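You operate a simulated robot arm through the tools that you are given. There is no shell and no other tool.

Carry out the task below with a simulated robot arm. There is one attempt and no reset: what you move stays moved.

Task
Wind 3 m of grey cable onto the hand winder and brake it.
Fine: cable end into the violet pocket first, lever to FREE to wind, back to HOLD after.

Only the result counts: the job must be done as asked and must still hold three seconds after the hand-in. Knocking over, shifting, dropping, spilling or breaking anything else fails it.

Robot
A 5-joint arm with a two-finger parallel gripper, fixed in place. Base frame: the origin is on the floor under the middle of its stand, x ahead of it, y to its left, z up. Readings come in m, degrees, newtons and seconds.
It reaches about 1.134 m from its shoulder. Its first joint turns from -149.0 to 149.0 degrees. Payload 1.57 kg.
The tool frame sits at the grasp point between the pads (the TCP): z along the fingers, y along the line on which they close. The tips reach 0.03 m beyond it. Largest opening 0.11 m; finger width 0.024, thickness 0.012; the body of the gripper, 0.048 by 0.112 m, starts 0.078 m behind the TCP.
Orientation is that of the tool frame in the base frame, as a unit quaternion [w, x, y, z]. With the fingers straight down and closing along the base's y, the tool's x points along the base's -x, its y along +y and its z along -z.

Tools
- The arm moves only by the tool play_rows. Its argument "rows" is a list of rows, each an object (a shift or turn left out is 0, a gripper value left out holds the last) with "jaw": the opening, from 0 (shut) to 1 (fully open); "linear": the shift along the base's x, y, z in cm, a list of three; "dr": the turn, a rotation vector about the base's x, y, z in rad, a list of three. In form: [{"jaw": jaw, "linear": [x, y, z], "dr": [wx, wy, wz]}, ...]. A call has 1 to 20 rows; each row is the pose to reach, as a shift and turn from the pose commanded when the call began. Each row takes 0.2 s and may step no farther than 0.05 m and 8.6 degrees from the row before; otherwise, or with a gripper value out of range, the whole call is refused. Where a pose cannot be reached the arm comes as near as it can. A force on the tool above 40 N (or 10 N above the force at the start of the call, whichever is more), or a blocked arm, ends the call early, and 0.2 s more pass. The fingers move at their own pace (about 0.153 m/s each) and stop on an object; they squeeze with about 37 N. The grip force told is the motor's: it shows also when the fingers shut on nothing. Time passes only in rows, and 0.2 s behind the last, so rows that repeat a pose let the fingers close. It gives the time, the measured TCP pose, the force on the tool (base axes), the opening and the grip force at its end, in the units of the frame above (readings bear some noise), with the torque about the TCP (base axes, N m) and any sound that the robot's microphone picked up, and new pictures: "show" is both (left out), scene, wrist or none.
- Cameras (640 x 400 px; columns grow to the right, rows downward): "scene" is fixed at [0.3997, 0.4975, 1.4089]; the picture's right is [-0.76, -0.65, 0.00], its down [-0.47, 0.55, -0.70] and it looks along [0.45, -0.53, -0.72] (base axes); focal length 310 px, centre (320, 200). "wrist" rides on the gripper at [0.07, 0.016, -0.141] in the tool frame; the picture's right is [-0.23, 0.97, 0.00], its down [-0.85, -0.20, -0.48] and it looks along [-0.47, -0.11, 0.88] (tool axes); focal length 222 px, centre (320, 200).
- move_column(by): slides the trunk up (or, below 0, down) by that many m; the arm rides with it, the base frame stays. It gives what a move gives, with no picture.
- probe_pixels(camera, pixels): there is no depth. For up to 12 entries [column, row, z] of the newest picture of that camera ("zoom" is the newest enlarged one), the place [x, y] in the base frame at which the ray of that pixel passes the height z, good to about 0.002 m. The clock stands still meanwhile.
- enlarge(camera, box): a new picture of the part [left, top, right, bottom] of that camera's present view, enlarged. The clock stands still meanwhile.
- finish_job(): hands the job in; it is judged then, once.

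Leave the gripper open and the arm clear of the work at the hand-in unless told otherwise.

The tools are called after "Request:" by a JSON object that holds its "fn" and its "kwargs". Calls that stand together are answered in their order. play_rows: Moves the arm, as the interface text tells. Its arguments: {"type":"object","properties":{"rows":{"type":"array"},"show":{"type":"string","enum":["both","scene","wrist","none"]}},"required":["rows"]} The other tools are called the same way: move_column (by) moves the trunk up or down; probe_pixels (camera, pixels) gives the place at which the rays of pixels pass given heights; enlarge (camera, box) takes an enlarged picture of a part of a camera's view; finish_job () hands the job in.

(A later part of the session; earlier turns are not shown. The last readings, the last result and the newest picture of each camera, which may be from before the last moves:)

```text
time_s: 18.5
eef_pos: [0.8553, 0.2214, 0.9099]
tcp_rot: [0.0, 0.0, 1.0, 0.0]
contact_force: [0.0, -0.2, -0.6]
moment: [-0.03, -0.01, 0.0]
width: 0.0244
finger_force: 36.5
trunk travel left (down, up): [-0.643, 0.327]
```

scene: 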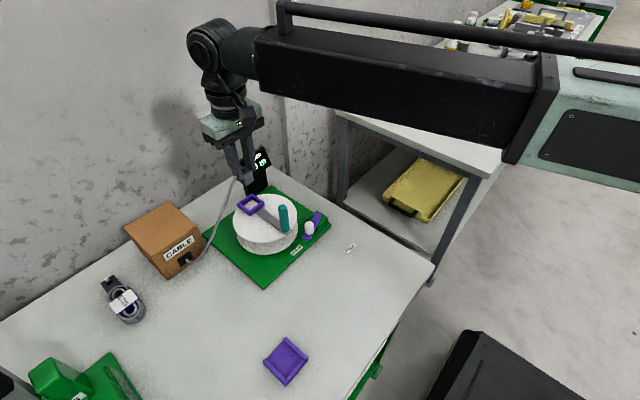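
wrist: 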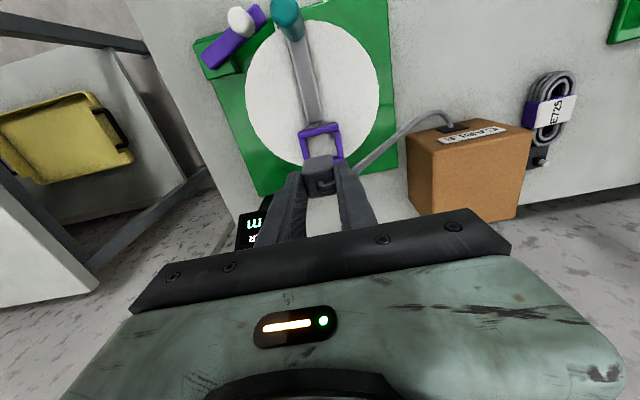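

Now opening the fingers slightly to release.

Request:
{"fn": "play_rows", "kwargs": {"rows": [{"jaw": 0.28}, {"jaw": 0.36}, {"jaw": 0.42}, {"jaw": 0.42}]}}

Request:
{"fn": "enlarge", "kwargs": {"camera": "scene", "box": [215, 160, 295, 220]}}

Request:
{"fn": "enlarge", "kwargs": {"camera": "wrist", "box": [260, 100, 380, 200]}}

```text
time_s: 19.5
eef_pos: [0.8558, 0.221, 0.911]
tcp_rot: [0.0, 0.0, 1.0, 0.001]
contact_force: [0.2, 0.0, -0.7]
moment: [-0.02, 0.01, 0.02]
width: 0.0465
finger_force: 0.1
trunk travel left (down, up): [-0.643, 0.327]
```

scene: 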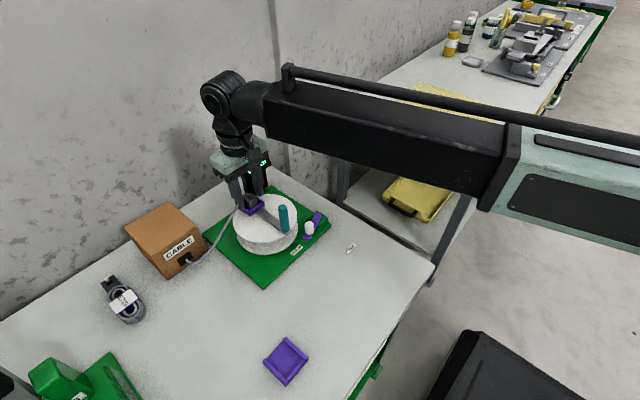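
wrist: 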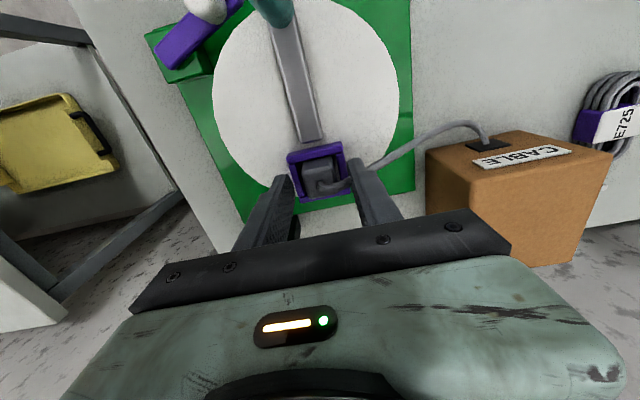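

```text
6.67 times, centred on (255, 190) of scene
```

zoom: 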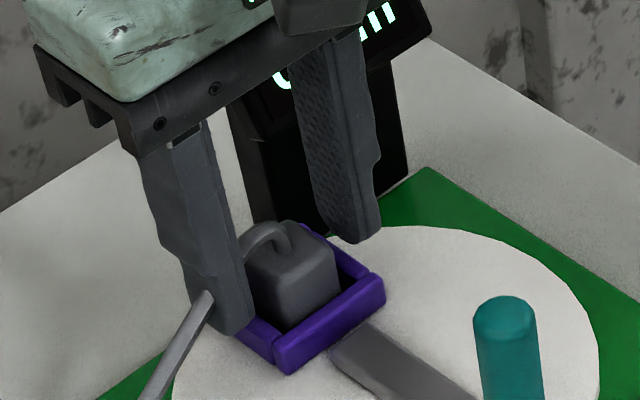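

```text
4.00 times, centred on (320, 150) of wrist
```

zoom: 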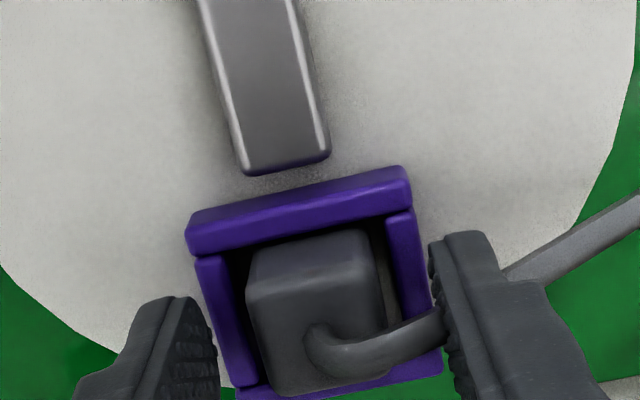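

The head sits in the pocket. The cable runs past the +y finger and may only be visual. I'll lift straight up 0.085 and check the head stays.

Request:
{"fn": "move_column", "kwargs": {"by": 0.085}}

Request:
{"fn": "play_rows", "kwargs": {"rows": [{"linear": [0, 0, 0]}]}}

Request:
{"fn": "enlarge", "kwargs": {"camera": "scene", "box": [190, 140, 350, 260]}}

Request:
{"fn": "enlarge", "kwargs": {"camera": "wrist", "box": [180, 0, 440, 200]}}

```text
time_s: 20.7
eef_pos: [0.8557, 0.2211, 0.9952]
tcp_rot: [0.0, 0.0, 1.0, 0.0]
contact_force: [-0.8, -0.2, -0.5]
moment: [0.0, 0.03, 0.0]
width: 0.0463
finger_force: 0.2
trunk travel left (down, up): [-0.728, 0.242]
```

```text
time_s: 21.1
eef_pos: [0.8559, 0.22, 0.9962]
tcp_rot: [0.0, -0.001, 1.0, 0.0]
contact_force: [0.5, -0.2, 0.4]
moment: [-0.01, 0.0, 0.01]
width: 0.0462
finger_force: 0.1
trunk travel left (down, up): [-0.728, 0.242]
```

scene: 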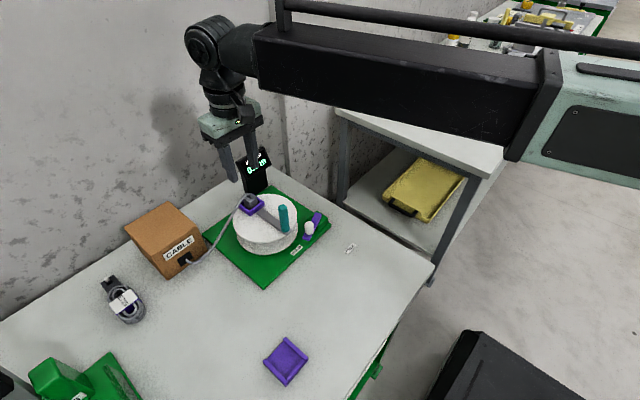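
wrist: 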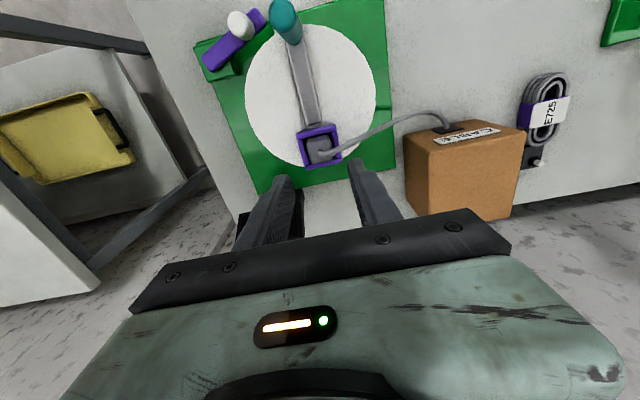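

```text
3.33 times, centred on (270, 200) of scene
```

zoom: 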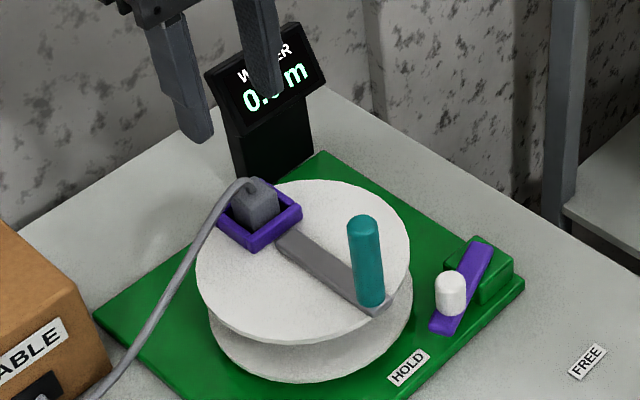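

```text
2.00 times, centred on (310, 100) of wrist
```

zoom: 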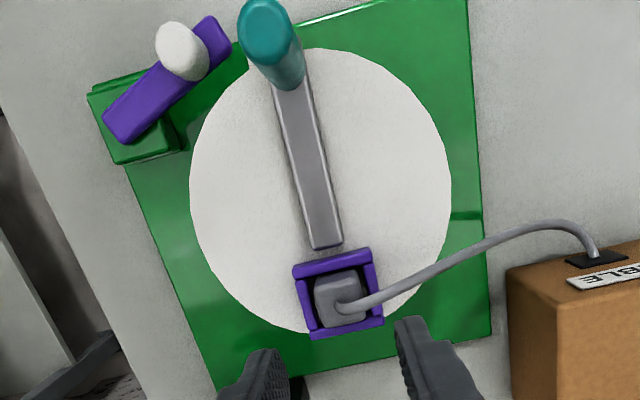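

The cable head is seated in the pocket. Next is the lever; I'll measure it more exactly from this view.

Request:
{"fn": "probe_pixels", "kwargs": {"camera": "zoom", "pixels": [[114, 129, 0.825], [219, 31, 0.825], [178, 40, 0.857], [188, 66, 0.835], [103, 115, 0.825], [126, 144, 0.825], [207, 17, 0.825], [232, 46, 0.825], [88, 95, 0.81], [183, 150, 0.81], [120, 165, 0.81]]}}

Request:
{"fn": "enlarge", "kwargs": {"camera": "scene", "box": [280, 195, 360, 255]}}

```text
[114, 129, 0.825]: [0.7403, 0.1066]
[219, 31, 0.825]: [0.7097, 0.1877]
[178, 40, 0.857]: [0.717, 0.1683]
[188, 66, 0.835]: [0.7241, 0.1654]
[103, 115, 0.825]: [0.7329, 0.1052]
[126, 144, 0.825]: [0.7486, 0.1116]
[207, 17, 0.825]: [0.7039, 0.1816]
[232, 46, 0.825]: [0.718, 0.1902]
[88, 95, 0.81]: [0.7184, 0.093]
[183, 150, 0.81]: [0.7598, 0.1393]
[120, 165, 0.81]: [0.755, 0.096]
```

```text
6.67 times, centred on (320, 225) of scene
```

zoom: 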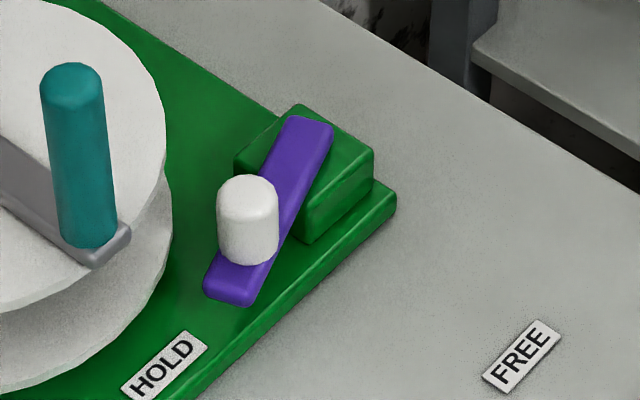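

The lever runs (0.740, 0.107) → (0.710, 0.188), with the block (pivot) near (0.737, 0.117). The knob is ≈ 0.0215 m wide at (0.717, 0.167), z 0.828–0.857. I'll fly over the knob at z ≈ 0.996 and turn the tool +60° about z so the fingers and body clear the disc edge and the handle.

Request:
{"fn": "play_rows", "kwargs": {"rows": [{"jaw": 0.42, "linear": [-1.74, -0.66, 0], "dr": [0, 0, 0.131]}, {"linear": [-3.48, -1.33, 0], "dr": [0, 0, 0.262]}, {"linear": [-5.2, -2.0, 0], "dr": [0, 0, 0.393]}, {"linear": [-6.95, -2.65, 0], "dr": [0, 0, 0.524]}, {"linear": [-8.7, -3.3, 0], "dr": [0, 0, 0.654]}, {"linear": [-10.4, -4.0, 0], "dr": [0, 0, 0.785]}, {"linear": [-12.2, -4.6, 0], "dr": [0, 0, 0.916]}, {"linear": [-13.9, -5.3, 0], "dr": [0, 0, 1.047]}, {"linear": [-13.9, -5.3, 0], "dr": [0, 0, 1.047]}]}}

Request:
{"fn": "enlarge", "kwargs": {"camera": "scene", "box": [250, 160, 370, 260]}}

Request:
{"fn": "enlarge", "kwargs": {"camera": "wrist", "box": [180, 0, 440, 200]}}

```text
time_s: 23.1
eef_pos: [0.7175, 0.1654, 0.9955]
tcp_rot: [0.0, -0.5, 0.866, 0.0]
contact_force: [-0.5, 0.7, 0.0]
moment: [0.0, -0.01, -0.03]
width: 0.0461
finger_force: 0.0
trunk travel left (down, up): [-0.728, 0.242]
```

scene: 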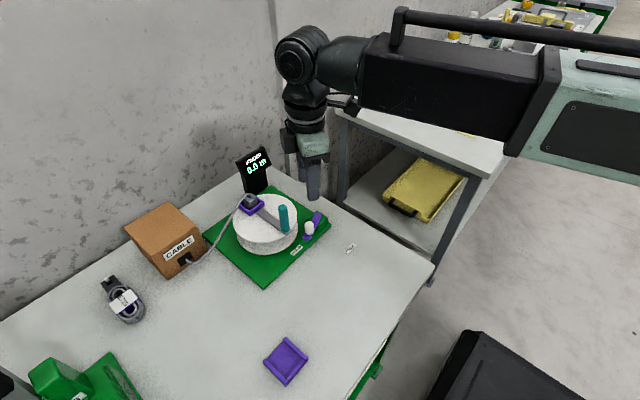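
wrist: 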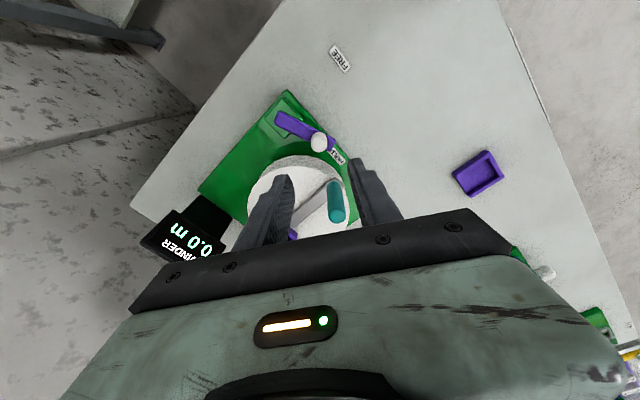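

```text
4.00 times, centred on (310, 210) of scene
```

zoom: 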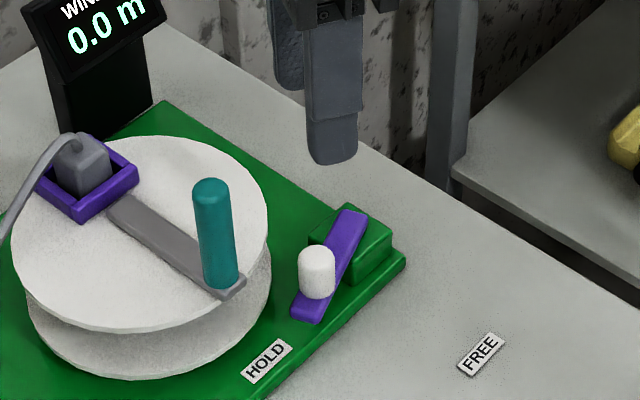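

```text
2.00 times, centred on (310, 100) of wrist
```

zoom: 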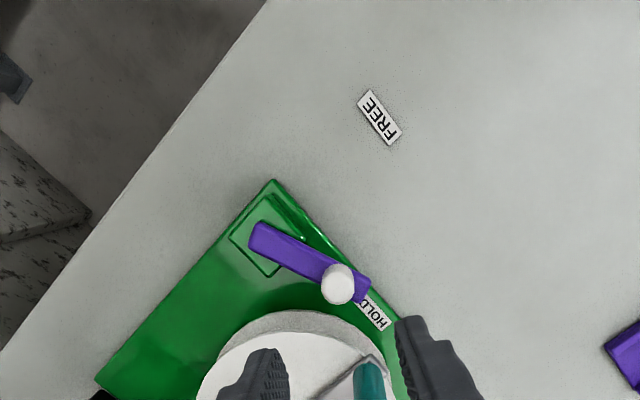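

Much clearer view. I'll probe the lever, knob and labels from this zoom.

Request:
{"fn": "probe_pixels", "kwargs": {"camera": "zoom", "pixels": [[253, 238, 0.826], [366, 290, 0.826], [338, 278, 0.857], [337, 297, 0.832], [375, 313, 0.79], [379, 118, 0.784], [230, 238, 0.815], [270, 277, 0.815], [305, 241, 0.815], [263, 200, 0.815], [313, 310, 0.864], [230, 345, 0.864]]}}

```text
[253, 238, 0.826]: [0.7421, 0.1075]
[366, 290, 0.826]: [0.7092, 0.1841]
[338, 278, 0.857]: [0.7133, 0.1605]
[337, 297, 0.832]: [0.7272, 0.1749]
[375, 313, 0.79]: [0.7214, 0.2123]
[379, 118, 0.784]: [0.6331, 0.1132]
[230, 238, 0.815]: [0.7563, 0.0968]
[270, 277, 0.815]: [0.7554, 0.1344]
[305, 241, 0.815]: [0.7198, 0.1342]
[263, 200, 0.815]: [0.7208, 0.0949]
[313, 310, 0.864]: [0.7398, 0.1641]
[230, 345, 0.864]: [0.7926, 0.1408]
```

Request:
{"fn": "probe_pixels", "kwargs": {"camera": "zoom", "pixels": [[339, 286, 0.857], [339, 288, 0.857], [336, 277, 0.832]]}}

Request:
{"fn": "enlarge", "kwargs": {"camera": "wrist", "box": [280, 110, 360, 170]}}

```text
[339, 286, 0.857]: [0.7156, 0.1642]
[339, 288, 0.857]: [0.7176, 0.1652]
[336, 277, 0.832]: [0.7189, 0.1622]
```

```text
6.67 times, centred on (320, 140) of wrist
```

zoom: 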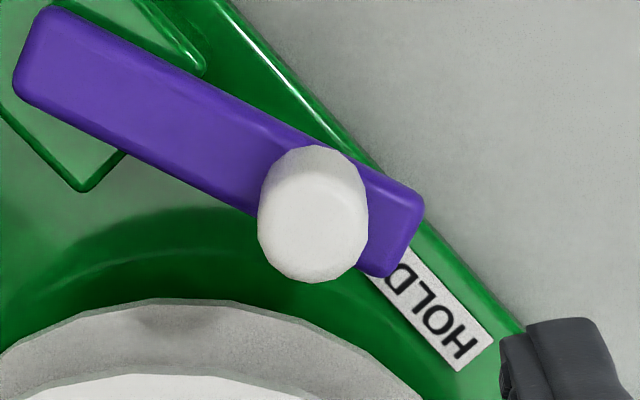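

Request:
{"fn": "probe_pixels", "kwargs": {"camera": "zoom", "pixels": [[312, 230, 0.857], [312, 230, 0.85], [319, 190, 0.83], [30, 60, 0.828], [403, 228, 0.828], [220, 300, 0.864], [400, 380, 0.864]]}}

```text
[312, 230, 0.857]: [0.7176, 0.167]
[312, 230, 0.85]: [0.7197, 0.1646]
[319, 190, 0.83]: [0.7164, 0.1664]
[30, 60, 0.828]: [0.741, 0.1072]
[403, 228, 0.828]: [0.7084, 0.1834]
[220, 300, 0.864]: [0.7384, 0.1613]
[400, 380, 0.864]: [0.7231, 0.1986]
```

The knob is at (0.717, 0.167) and the pivot at (0.738, 0.115), radius 0.056. I'll narrow the jaws to ~0.034, fine-align, then descend 0.09 first.

Request:
{"fn": "play_rows", "kwargs": {"rows": [{"jaw": 0.31, "linear": [-0.03, 0.08, 0]}, {"jaw": 0.31, "linear": [-0.03, 0.08, 0]}], "show": "none"}}

Request:
{"fn": "move_column", "kwargs": {"by": -0.09}}

Request:
{"fn": "play_rows", "kwargs": {"rows": [{"linear": [0, 0, 0]}]}}

Request:
{"fn": "enlarge", "kwargs": {"camera": "wrist", "box": [230, 80, 410, 200]}}

Request:
{"fn": "enlarge", "kwargs": {"camera": "scene", "box": [250, 160, 370, 260]}}

```text
time_s: 23.7
eef_pos: [0.7168, 0.1657, 0.9947]
tcp_rot: [0.0, -0.5, 0.866, 0.0]
contact_force: [0.5, 0.2, 1.0]
moment: [0.0, -0.04, 0.0]
width: 0.0342
finger_force: 0.1
trunk travel left (down, up): [-0.728, 0.242]
```

```text
time_s: 24.9
eef_pos: [0.7169, 0.1667, 0.906]
tcp_rot: [0.0, -0.499, 0.867, 0.0]
contact_force: [0.3, 0.3, -0.8]
moment: [0.02, 0.01, 0.0]
width: 0.0338
finger_force: 0.1
trunk travel left (down, up): [-0.638, 0.332]
```

```text
time_s: 25.3
eef_pos: [0.7167, 0.166, 0.906]
tcp_rot: [0.0, -0.499, 0.867, 0.0]
contact_force: [-0.1, 0.0, 0.0]
moment: [-0.01, 0.0, 0.01]
width: 0.034
finger_force: 0.2
trunk travel left (down, up): [-0.638, 0.332]
```

scene: 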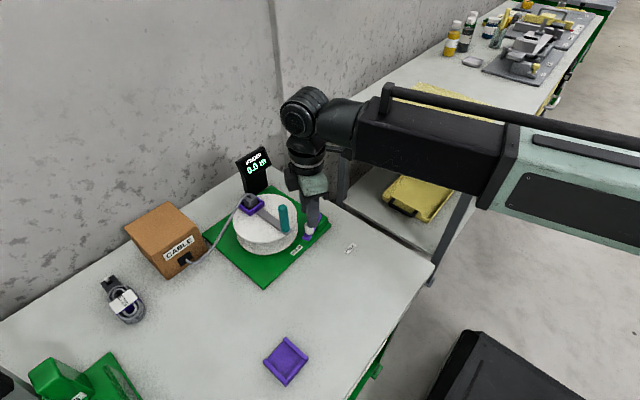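
wrist: 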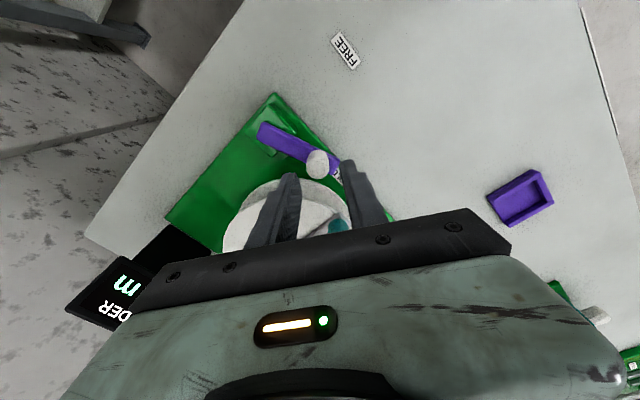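

```text
3.33 times, centred on (320, 140) of wrist
```

zoom: 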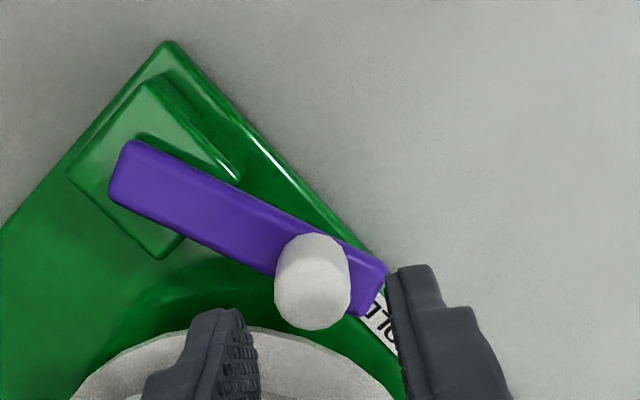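

```text
4.00 times, centred on (310, 210) of scene
```

zoom: 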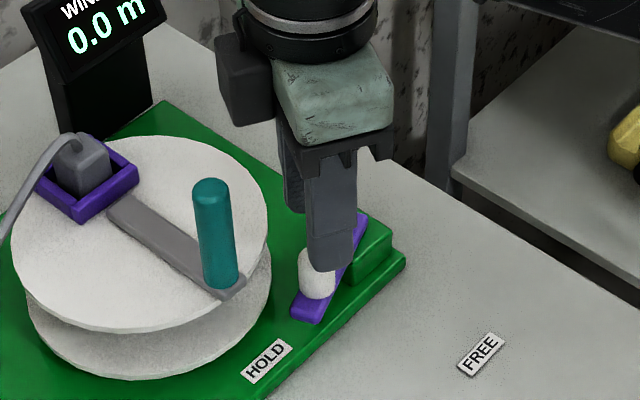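

A dark cube on the gripper (scene zoom 245,85; on the tool's -x side) might be close to the crank handle as I descend. I'll check where it sits using ray probes.

Request:
{"fn": "probe_pixels", "kwargs": {"camera": "zoom", "pixels": [[237, 127, 0.94], [237, 127, 0.96], [237, 127, 0.98], [237, 127, 1.0], [237, 127, 1.02], [275, 118, 0.96], [275, 118, 0.98], [275, 118, 1.0], [218, 105, 0.96], [218, 105, 0.98], [218, 105, 1.0]]}}

Request:
{"fn": "enlarge", "kwargs": {"camera": "scene", "box": [270, 150, 350, 210]}}

```text
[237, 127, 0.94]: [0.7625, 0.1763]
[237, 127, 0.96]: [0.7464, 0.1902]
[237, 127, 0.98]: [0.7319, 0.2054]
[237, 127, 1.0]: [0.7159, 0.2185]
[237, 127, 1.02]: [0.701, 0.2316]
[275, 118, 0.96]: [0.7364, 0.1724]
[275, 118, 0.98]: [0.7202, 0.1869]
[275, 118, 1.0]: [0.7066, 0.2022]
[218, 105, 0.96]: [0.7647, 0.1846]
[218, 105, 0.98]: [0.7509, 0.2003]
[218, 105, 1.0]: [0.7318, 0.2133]
```

```text
6.67 times, centred on (310, 180) of scene
```

zoom: 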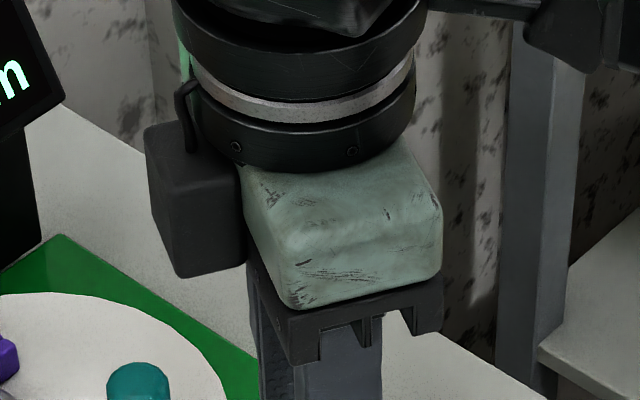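

The cube is the gripper's motor box, bottom ≈ TCP + 0.085. If I keep TCP z ≥ 0.872, both body and box stay above the handle top (0.943), and the tips still overlap the knob by ~15 mm. Descending 0.034.

Request:
{"fn": "move_column", "kwargs": {"by": -0.034}}

Request:
{"fn": "play_rows", "kwargs": {"rows": [{"linear": [0, 0, 0]}]}}

Request:
{"fn": "enlarge", "kwargs": {"camera": "wrist", "box": [230, 80, 410, 200]}}

Request:
{"fn": "enlarge", "kwargs": {"camera": "scene", "box": [250, 160, 370, 260]}}

```text
time_s: 26.1
eef_pos: [0.7164, 0.167, 0.8709]
tcp_rot: [0.0, -0.499, 0.867, 0.0]
contact_force: [0.2, -0.8, 0.8]
moment: [0.01, -0.01, -0.02]
width: 0.0339
finger_force: 0.1
trunk travel left (down, up): [-0.604, 0.366]
```

```text
time_s: 26.5
eef_pos: [0.7172, 0.1672, 0.8714]
tcp_rot: [0.0, -0.499, 0.867, -0.001]
contact_force: [-0.7, 0.1, 0.8]
moment: [-0.02, -0.01, 0.0]
width: 0.0342
finger_force: 0.2
trunk travel left (down, up): [-0.604, 0.366]
```

scene: 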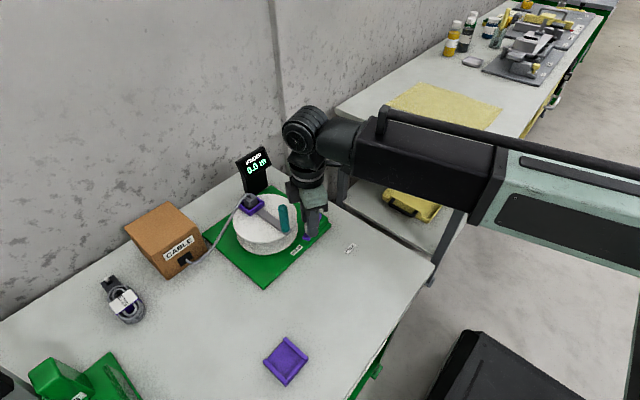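
wrist: 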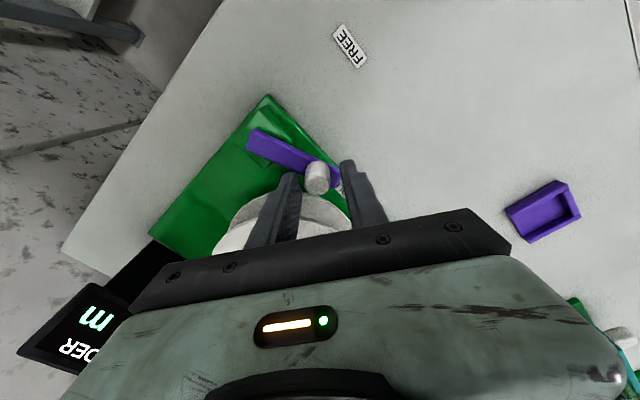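

```text
3.33 times, centred on (320, 140) of wrist
```

zoom: 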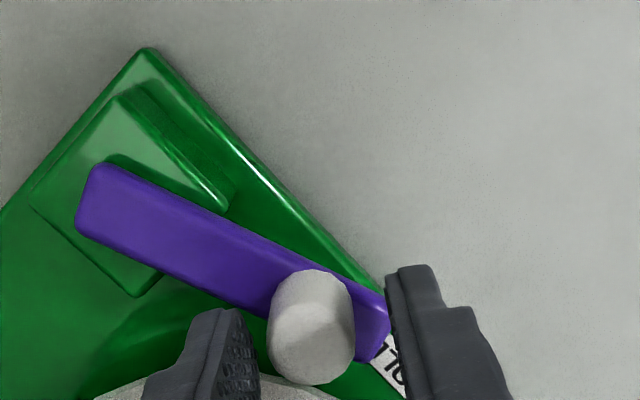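

```text
4.00 times, centred on (310, 210) of scene
```

zoom: 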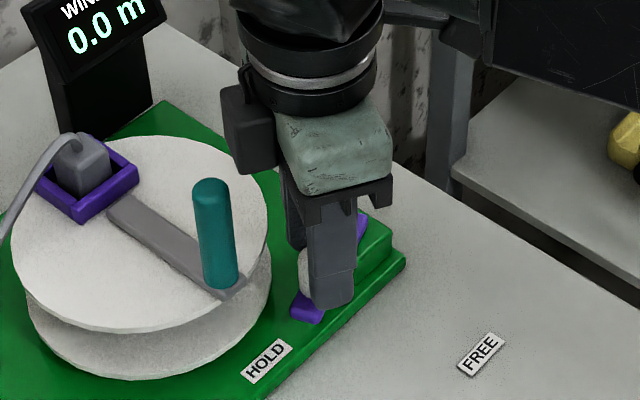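

The knob sits between the fingers. Gripping it.

Request:
{"fn": "play_rows", "kwargs": {"rows": [{"jaw": 0.15}, {"jaw": 0.0}, {"jaw": 0.0}]}}

Request:
{"fn": "enlarge", "kwargs": {"camera": "wrist", "box": [230, 80, 410, 200]}}

```text
time_s: 27.3
eef_pos: [0.7166, 0.1676, 0.8703]
tcp_rot: [0.0, -0.499, 0.867, 0.0]
contact_force: [1.7, -4.5, 0.2]
moment: [-0.2, -0.01, -0.06]
width: 0.0208
finger_force: 34.4
trunk travel left (down, up): [-0.604, 0.366]
```

scene: 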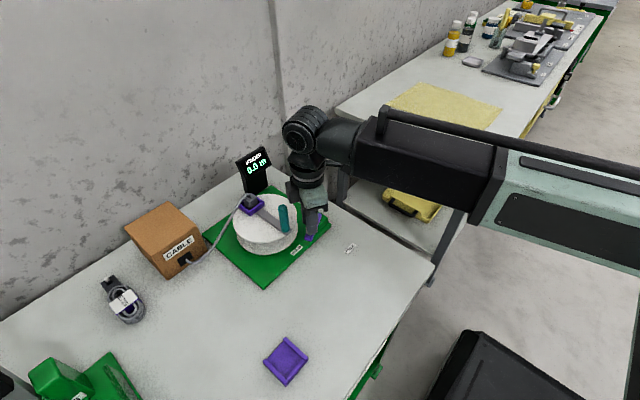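
wrist: 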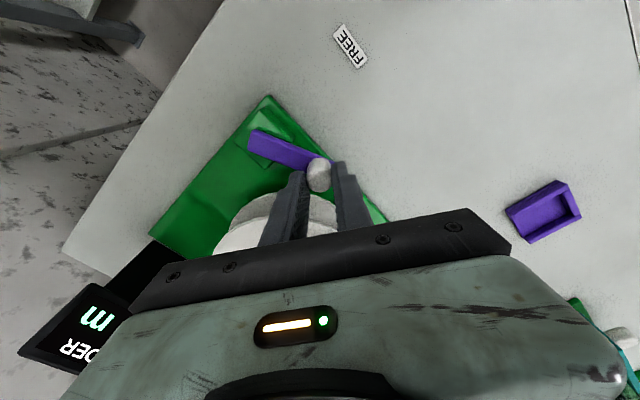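

```text
3.33 times, centred on (320, 140) of wrist
```

zoom: 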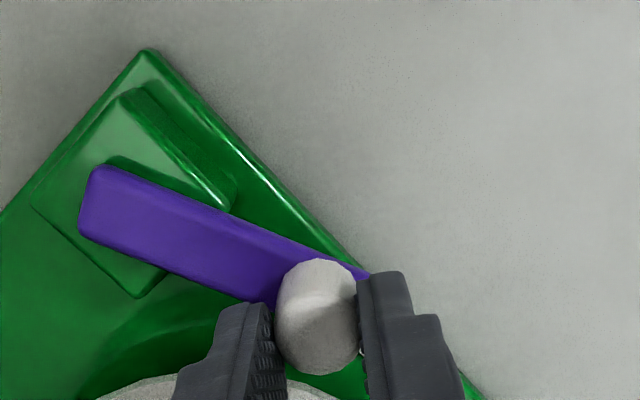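

I hold the knob at a width of 0.021 m. I'll swing it CCW about the pivot (0.738, 0.115), turning the tool with it: 42° first, watching forces.

Request:
{"fn": "play_rows", "kwargs": {"rows": [{"jaw": 0, "linear": [-0.62, -0.3, 0], "dr": [0, 0, 0.122]}, {"linear": [-1.2, -0.67, 0], "dr": [0, 0, 0.244]}, {"linear": [-1.73, -1.11, 0], "dr": [0, 0, 0.366]}, {"linear": [-2.21, -1.61, 0], "dr": [0, 0, 0.489]}, {"linear": [-2.62, -2.16, 0], "dr": [0, 0, 0.611]}, {"linear": [-2.95, -2.76, 0], "dr": [0, 0, 0.733]}]}}

Request:
{"fn": "enlarge", "kwargs": {"camera": "wrist", "box": [230, 80, 410, 200]}}

Request:
{"fn": "enlarge", "kwargs": {"camera": "scene", "box": [250, 160, 370, 260]}}

```text
time_s: 28.7
eef_pos: [0.6875, 0.1397, 0.8705]
tcp_rot: [-0.001, 0.777, -0.63, 0.001]
contact_force: [11.1, -5.6, 7.9]
moment: [0.0, -0.35, -0.04]
width: 0.0207
finger_force: 34.1
trunk travel left (down, up): [-0.604, 0.366]
```

scene: 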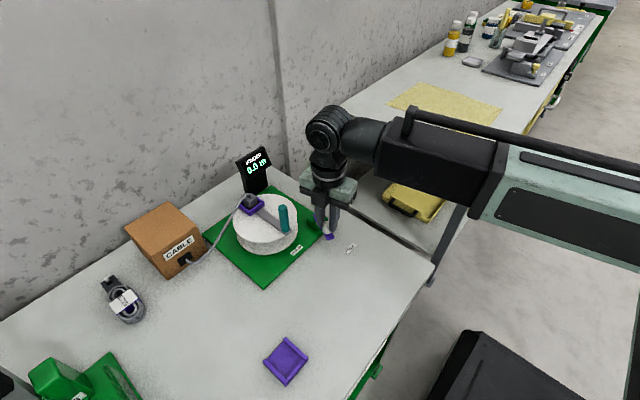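
wrist: 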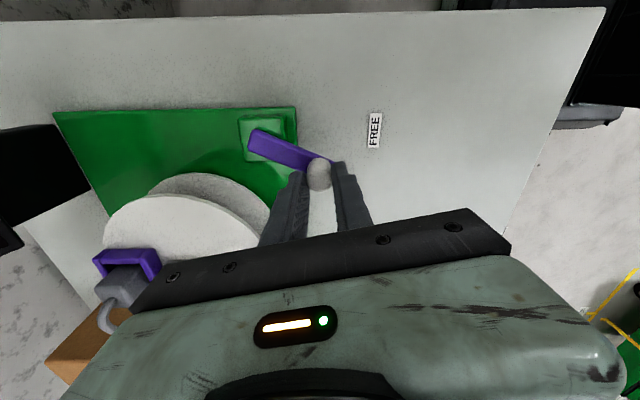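

```text
3.33 times, centred on (320, 140) of wrist
```

zoom: 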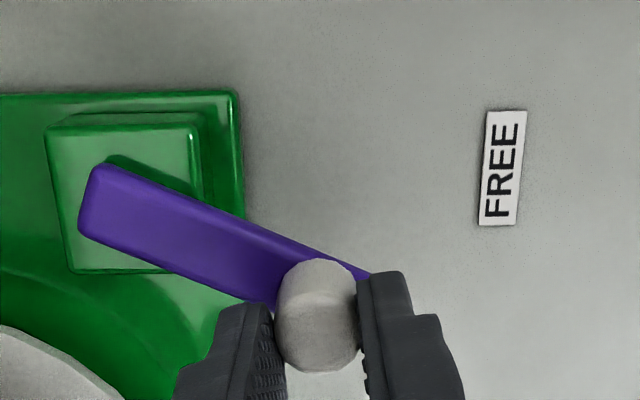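

```text
4.00 times, centred on (310, 210) of scene
```

zoom: 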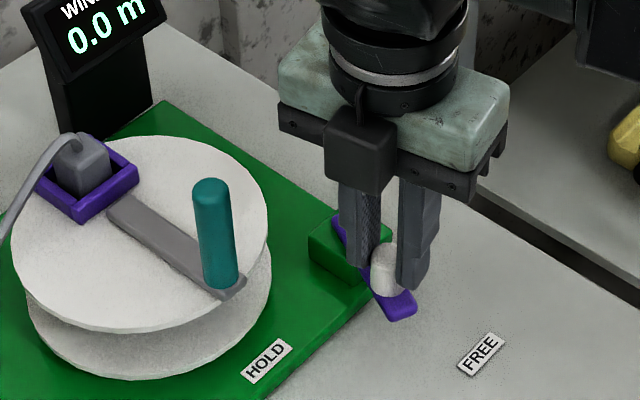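

The lever follows. I'll continue another 28° toward the FREE label.

Request:
{"fn": "play_rows", "kwargs": {"rows": [{"jaw": 0, "linear": [-0.27, -0.64, 0], "dr": [0, 0, 0.122]}, {"linear": [-0.45, -1.3, 0], "dr": [0, 0, 0.244]}, {"linear": [-0.55, -1.99, 0], "dr": [0, 0, 0.366]}, {"linear": [-0.57, -2.67, 0], "dr": [0, 0, 0.489]}]}}

Request:
{"fn": "enlarge", "kwargs": {"camera": "wrist", "box": [230, 80, 410, 200]}}

Request:
{"fn": "enlarge", "kwargs": {"camera": "scene", "box": [270, 180, 390, 270]}}

```text
time_s: 29.7
eef_pos: [0.6817, 0.1145, 0.8712]
tcp_rot: [-0.002, 0.907, -0.422, 0.0]
contact_force: [22.1, 14.1, 17.3]
moment: [0.54, -0.6, -0.09]
width: 0.0206
finger_force: 34.3
trunk travel left (down, up): [-0.604, 0.366]
```

scene: 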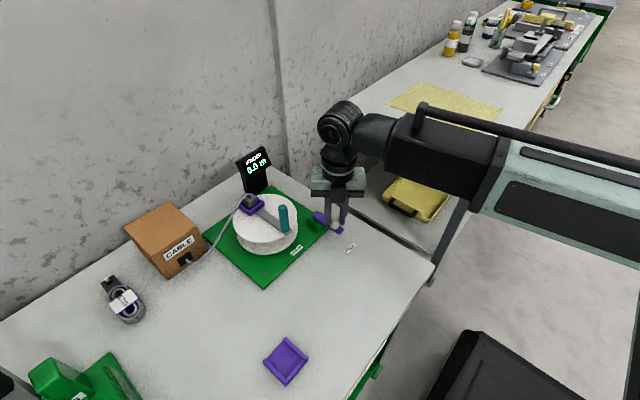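
wrist: 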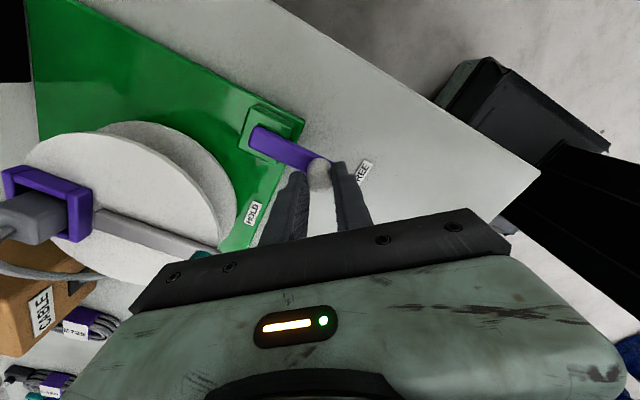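

```text
3.33 times, centred on (320, 140) of wrist
```

zoom: 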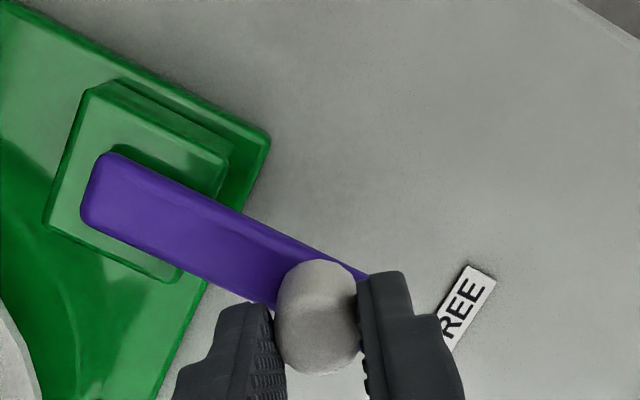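

```text
4.44 times, centred on (330, 225) of scene
```

zoom: 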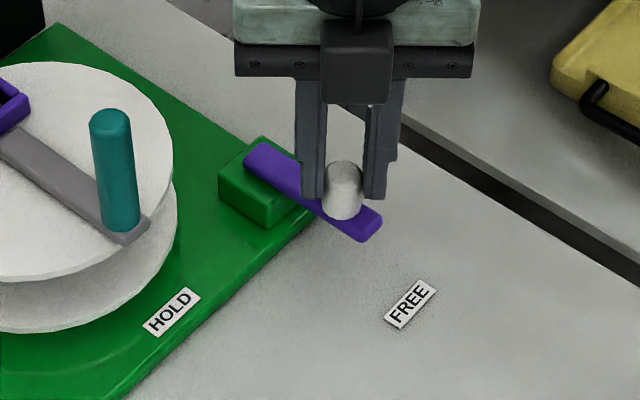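

The lever now points at the FREE label (knob at (0.682, 0.1145), due -x of the pivot), and the resisting force is rising. I'll open the fingers gently and see whether it stays.

Request:
{"fn": "play_rows", "kwargs": {"rows": [{"jaw": 0.2}, {"jaw": 0.31}, {"jaw": 0.31}]}}

Request:
{"fn": "enlarge", "kwargs": {"camera": "wrist", "box": [230, 80, 410, 200]}}

Request:
{"fn": "enlarge", "kwargs": {"camera": "scene", "box": [270, 180, 390, 270]}}

```text
time_s: 30.5
eef_pos: [0.6806, 0.112, 0.8701]
tcp_rot: [0.0, 0.906, -0.423, 0.0]
contact_force: [0.2, -0.9, 0.4]
moment: [-0.01, -0.02, -0.03]
width: 0.0341
finger_force: 0.0
trunk travel left (down, up): [-0.604, 0.366]
```

scene: 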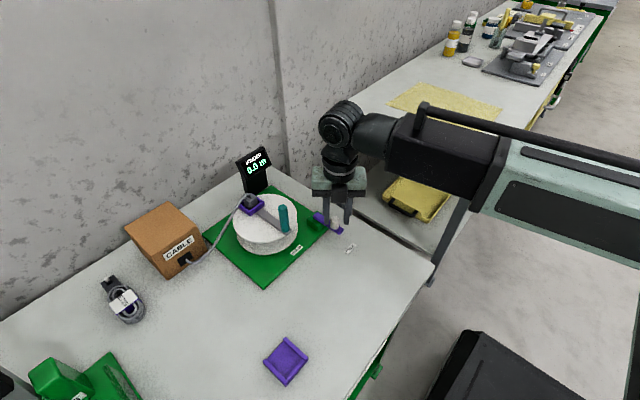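
wrist: 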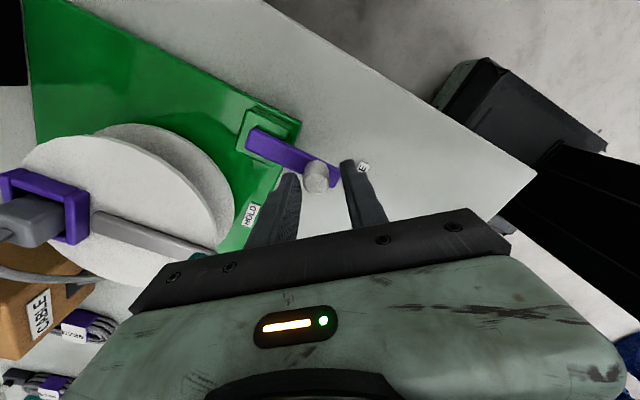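

```text
3.33 times, centred on (320, 140) of wrist
```

zoom: 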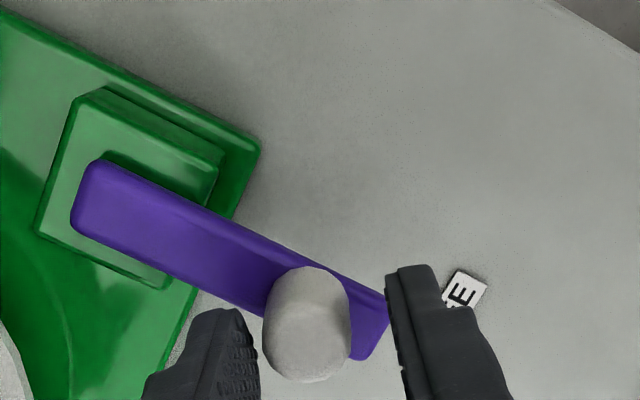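

```text
4.44 times, centred on (330, 225) of scene
```

zoom: 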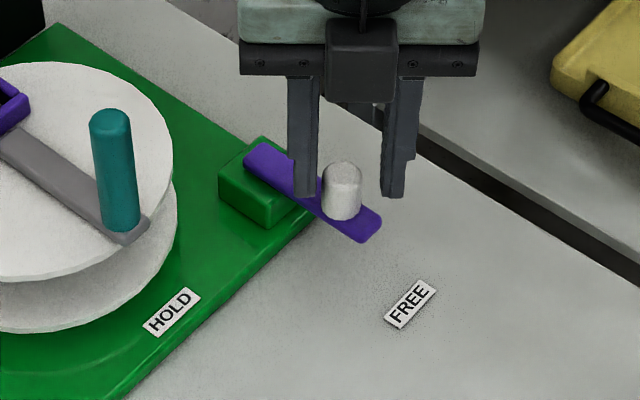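

The lever stays put. I'll measure its present angle and compare it with the FREE label direction.

Request:
{"fn": "probe_pixels", "kwargs": {"camera": "zoom", "pixels": [[255, 154, 0.828], [371, 230, 0.828], [343, 168, 0.857], [410, 303, 0.784], [171, 311, 0.79]]}}

Request:
{"fn": "probe_pixels", "kwargs": {"camera": "wrist", "pixels": [[250, 138, 0.828], [337, 178, 0.828]]}}

```text
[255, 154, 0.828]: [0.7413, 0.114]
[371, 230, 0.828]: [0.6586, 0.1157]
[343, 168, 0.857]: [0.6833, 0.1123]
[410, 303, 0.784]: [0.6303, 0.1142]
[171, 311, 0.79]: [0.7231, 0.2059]
```

```text
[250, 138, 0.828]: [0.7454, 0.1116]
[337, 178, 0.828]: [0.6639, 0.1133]
```

The lever points exactly along -x at the FREE label and stays there. I'll raise clear (0.135 m) and then move toward the crank handle.

Request:
{"fn": "move_column", "kwargs": {"by": 0.135}}

Request:
{"fn": "enlarge", "kwargs": {"camera": "scene", "box": [200, 130, 360, 260]}}

Request:
{"fn": "enlarge", "kwargs": {"camera": "wrist", "box": [0, 0, 640, 400]}}

```text
time_s: 32.1
eef_pos: [0.6809, 0.1133, 1.0053]
tcp_rot: [0.0, 0.906, -0.423, 0.0]
contact_force: [-0.1, 0.1, 0.5]
moment: [0.0, -0.04, -0.02]
width: 0.0338
finger_force: 0.0
trunk travel left (down, up): [-0.739, 0.231]
```

```text
3.08 times, centred on (280, 195) of scene
```

zoom: 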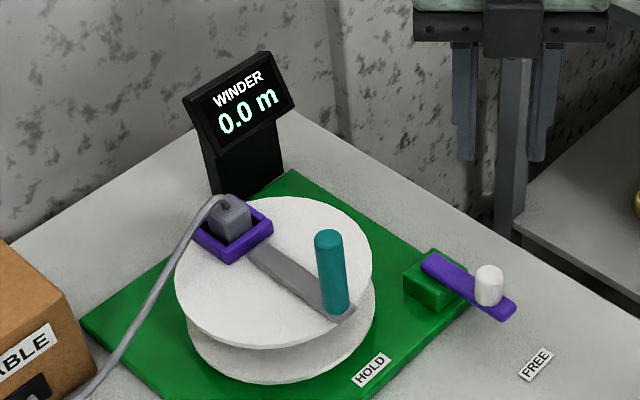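

```text
1.00 times, centred on (320, 200) of wrist (not enlarged: the box is as wide or as high as the picture)
```

zoom: 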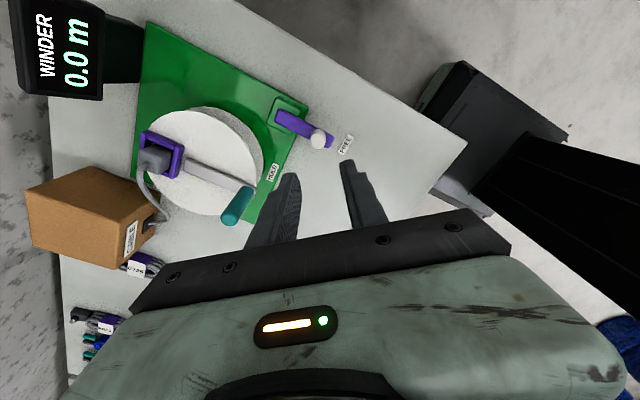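

I'll check how far the display protrudes, since the gripper will sweep near it, and refine the handle position.

Request:
{"fn": "probe_pixels", "kwargs": {"camera": "scene", "pixels": [[271.9, 163.5, 0.9], [271.9, 163.5, 0.93], [271.9, 163.5, 0.96], [245.8, 178.7, 0.88], [245.8, 178.7, 0.9], [262.1, 146.3, 0.94], [262.1, 146.3, 0.97], [262.1, 146.3, 1.0], [282.6, 206.7, 0.943]]}}

Request:
{"fn": "probe_pixels", "kwargs": {"camera": "wrist", "pixels": [[105, 20, 0.9], [105, 20, 0.93], [105, 20, 0.96], [100, 98, 0.88], [100, 98, 0.9], [100, 98, 0.93], [231, 215, 0.943], [233, 213, 0.943], [247, 192, 0.88]]}}

Request:
{"fn": "enlarge", "kwargs": {"camera": "wrist", "box": [190, 160, 280, 230]}}

```text
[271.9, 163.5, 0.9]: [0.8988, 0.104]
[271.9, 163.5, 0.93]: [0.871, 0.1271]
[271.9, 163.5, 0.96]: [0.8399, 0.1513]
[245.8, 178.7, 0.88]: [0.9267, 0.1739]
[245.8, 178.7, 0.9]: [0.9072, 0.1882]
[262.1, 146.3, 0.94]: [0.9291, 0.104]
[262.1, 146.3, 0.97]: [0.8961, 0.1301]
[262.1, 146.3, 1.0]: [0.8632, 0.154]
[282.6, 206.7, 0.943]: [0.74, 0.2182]
```

```text
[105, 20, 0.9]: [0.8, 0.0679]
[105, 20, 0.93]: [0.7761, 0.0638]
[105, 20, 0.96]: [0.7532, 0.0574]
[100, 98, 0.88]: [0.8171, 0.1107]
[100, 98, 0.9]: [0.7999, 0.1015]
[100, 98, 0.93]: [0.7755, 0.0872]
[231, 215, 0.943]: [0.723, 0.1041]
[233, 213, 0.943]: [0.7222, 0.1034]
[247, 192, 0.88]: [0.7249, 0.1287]
```

```text
5.71 times, centred on (235, 195) of wrist
```

zoom: 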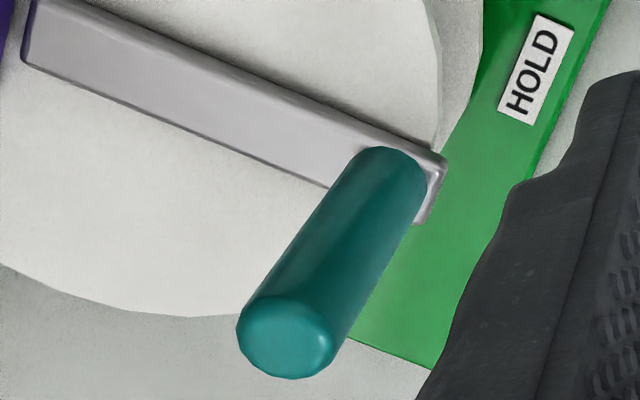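

Note: wrist probes refer to the last full picture, so I'll use the zoom picture for the handle: top (287,335), base (398,165).

Request:
{"fn": "probe_pixels", "kwargs": {"camera": "zoom", "pixels": [[287, 335, 0.935], [287, 335, 0.943], [287, 335, 0.95], [395, 180, 0.87], [395, 180, 0.876], [240, 318, 0.943], [335, 350, 0.943]]}}

Request:
{"fn": "play_rows", "kwargs": {"rows": [{"linear": [0, 0, 0]}], "show": "wrist"}}

```text
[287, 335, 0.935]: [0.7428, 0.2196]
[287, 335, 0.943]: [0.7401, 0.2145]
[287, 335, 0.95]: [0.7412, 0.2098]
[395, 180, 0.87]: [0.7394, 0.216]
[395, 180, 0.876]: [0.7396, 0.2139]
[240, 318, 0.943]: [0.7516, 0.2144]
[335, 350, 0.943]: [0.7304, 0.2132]
```

```text
time_s: 32.5
eef_pos: [0.6809, 0.1121, 1.0061]
tcp_rot: [0.0, 0.906, -0.423, 0.0]
contact_force: [0.2, 0.2, 0.9]
moment: [-0.02, -0.03, 0.04]
width: 0.0343
finger_force: 0.0
trunk travel left (down, up): [-0.739, 0.231]
```

wrist: 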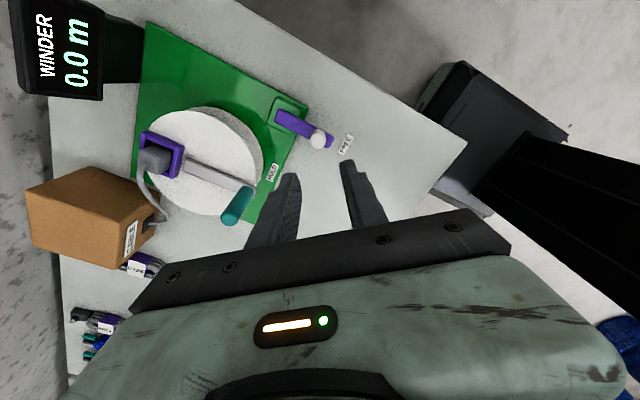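

Request:
{"fn": "probe_pixels", "kwargs": {"camera": "wrist", "pixels": [[103, 98, 0.86], [103, 98, 0.88], [103, 98, 0.9], [103, 98, 0.93], [105, 3, 0.88], [105, 3, 0.92], [24, 95, 0.9], [24, 95, 0.94]]}}

Request:
{"fn": "probe_pixels", "kwargs": {"camera": "scene", "pixels": [[245.8, 178.7, 0.86], [245.8, 178.7, 0.88], [245.8, 178.7, 0.9], [245.8, 178.7, 0.93], [235.5, 162.5, 0.92], [235.5, 162.5, 0.95]]}}

```text
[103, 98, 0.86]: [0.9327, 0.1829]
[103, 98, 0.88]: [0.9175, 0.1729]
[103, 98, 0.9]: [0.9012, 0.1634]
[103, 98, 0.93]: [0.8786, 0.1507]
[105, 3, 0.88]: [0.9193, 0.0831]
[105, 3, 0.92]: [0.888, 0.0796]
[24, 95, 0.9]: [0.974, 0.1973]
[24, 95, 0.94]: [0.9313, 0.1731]
```

```text
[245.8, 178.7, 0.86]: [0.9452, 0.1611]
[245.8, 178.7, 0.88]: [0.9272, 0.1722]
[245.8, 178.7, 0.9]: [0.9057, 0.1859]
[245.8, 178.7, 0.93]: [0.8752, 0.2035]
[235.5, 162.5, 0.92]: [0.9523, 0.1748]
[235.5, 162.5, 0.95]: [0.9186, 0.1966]
```

The display occupies x ≥ 0.92 with top ≈ 0.93, so the gripper (body ≥ 0.99 when cranking) clears it. The handle axis is (0.740, 0.219). I'll move over it at z ≈ 1.006 while turning the tool back to yaw 0.

Request:
{"fn": "play_rows", "kwargs": {"rows": [{"jaw": 0.5, "linear": [0.37, 0.67, 0], "dr": [0, 0, -0.1418]}, {"linear": [0.74, 1.34, 0], "dr": [0, 0, -0.2836]}, {"linear": [1.1, 2.0, 0], "dr": [0, 0, -0.4254]}, {"linear": [1.48, 2.68, 0], "dr": [0, 0, -0.5672]}, {"linear": [1.85, 3.35, 0], "dr": [0, 0, -0.709]}, {"linear": [2.2, 4.0, 0], "dr": [0, 0, -0.8508]}, {"linear": [2.6, 4.7, 0], "dr": [0, 0, -0.9926]}, {"linear": [2.95, 5.35, 0], "dr": [0, 0, -1.1345]}, {"linear": [3.3, 6.0, 0], "dr": [0, 0, -1.2763]}, {"linear": [3.7, 6.7, 0], "dr": [0, 0, -1.4181]}, {"linear": [4.1, 7.35, 0], "dr": [0, 0, -1.56]}, {"linear": [4.4, 8.0, 0], "dr": [0, 0, -1.7018]}, {"linear": [4.8, 8.7, 0], "dr": [0, 0, -1.8436]}, {"linear": [5.2, 9.4, 0], "dr": [0, 0, -1.9854]}, {"linear": [5.6, 10.0, 0], "dr": [0, 0, -2.1272]}, {"linear": [5.9, 10.7, 0], "dr": [0, 0, -2.269]}, {"linear": [5.9, 10.7, 0], "dr": [0, 0, -2.269]}]}}

Request:
{"fn": "enlarge", "kwargs": {"camera": "wrist", "box": [230, 80, 410, 200]}}

Request:
{"fn": "enlarge", "kwargs": {"camera": "scene", "box": [200, 130, 360, 260]}}

```text
time_s: 36.1
eef_pos: [0.7412, 0.2177, 1.0058]
tcp_rot: [0.0, 0.001, 1.0, 0.0]
contact_force: [0.3, 0.5, 0.1]
moment: [-0.01, -0.02, 0.03]
width: 0.055
finger_force: 0.1
trunk travel left (down, up): [-0.739, 0.231]
```

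scene: 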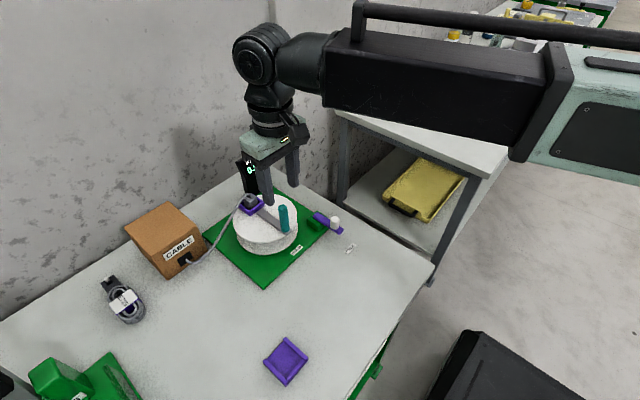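
wrist: 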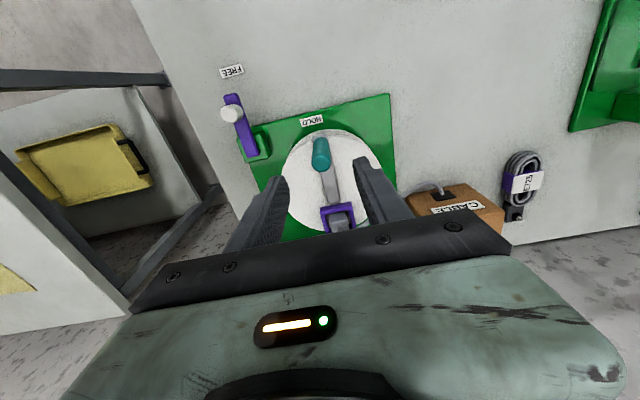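

```text
3.33 times, centred on (320, 140) of wrist
```

zoom: 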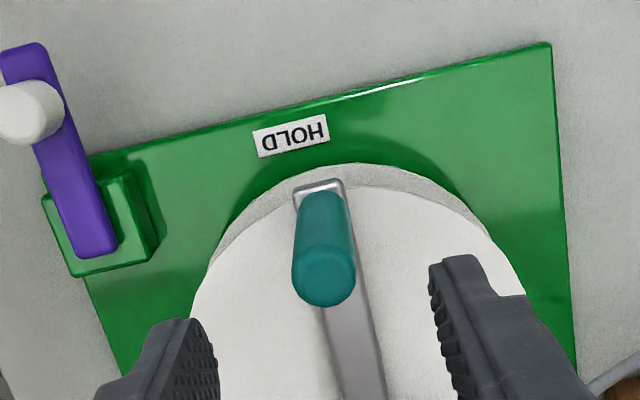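

```text
3.08 times, centred on (280, 195) of scene
```

zoom: 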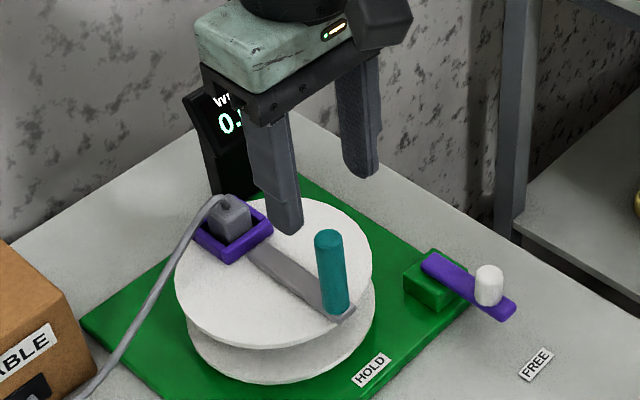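

I'll re-probe the handle and disc edges from here to pin down the circle's centre and radius.

Request:
{"fn": "probe_pixels", "kwargs": {"camera": "zoom", "pixels": [[324, 275, 0.94], [324, 272, 0.94], [321, 207, 0.874], [190, 320, 0.864], [527, 292, 0.864], [345, 186, 0.864], [293, 276, 0.94], [355, 270, 0.94]]}}

```text
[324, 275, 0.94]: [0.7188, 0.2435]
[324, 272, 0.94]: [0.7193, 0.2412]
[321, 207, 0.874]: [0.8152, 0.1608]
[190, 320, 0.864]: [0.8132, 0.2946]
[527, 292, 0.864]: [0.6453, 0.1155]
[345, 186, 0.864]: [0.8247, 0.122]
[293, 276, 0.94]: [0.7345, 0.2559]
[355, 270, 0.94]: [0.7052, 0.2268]
```

That used the scene zoom, so I'll probe with wrist pixel coordinates instead.

Request:
{"fn": "probe_pixels", "kwargs": {"camera": "wrist", "pixels": [[321.2, 162.5, 0.94], [321.2, 161, 0.94], [320.3, 142, 0.874], [281, 176, 0.864], [382.1, 167.6, 0.864], [327.5, 135.8, 0.864], [312, 163, 0.94], [330.5, 161, 0.94], [338, 217, 0.88]]}}

```text
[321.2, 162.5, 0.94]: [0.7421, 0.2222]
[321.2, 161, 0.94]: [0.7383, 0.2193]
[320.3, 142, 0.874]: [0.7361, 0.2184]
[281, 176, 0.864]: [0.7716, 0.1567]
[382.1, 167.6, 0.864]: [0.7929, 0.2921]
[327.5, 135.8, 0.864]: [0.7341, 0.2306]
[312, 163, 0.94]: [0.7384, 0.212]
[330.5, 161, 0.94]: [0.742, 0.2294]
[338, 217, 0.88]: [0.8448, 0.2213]
```

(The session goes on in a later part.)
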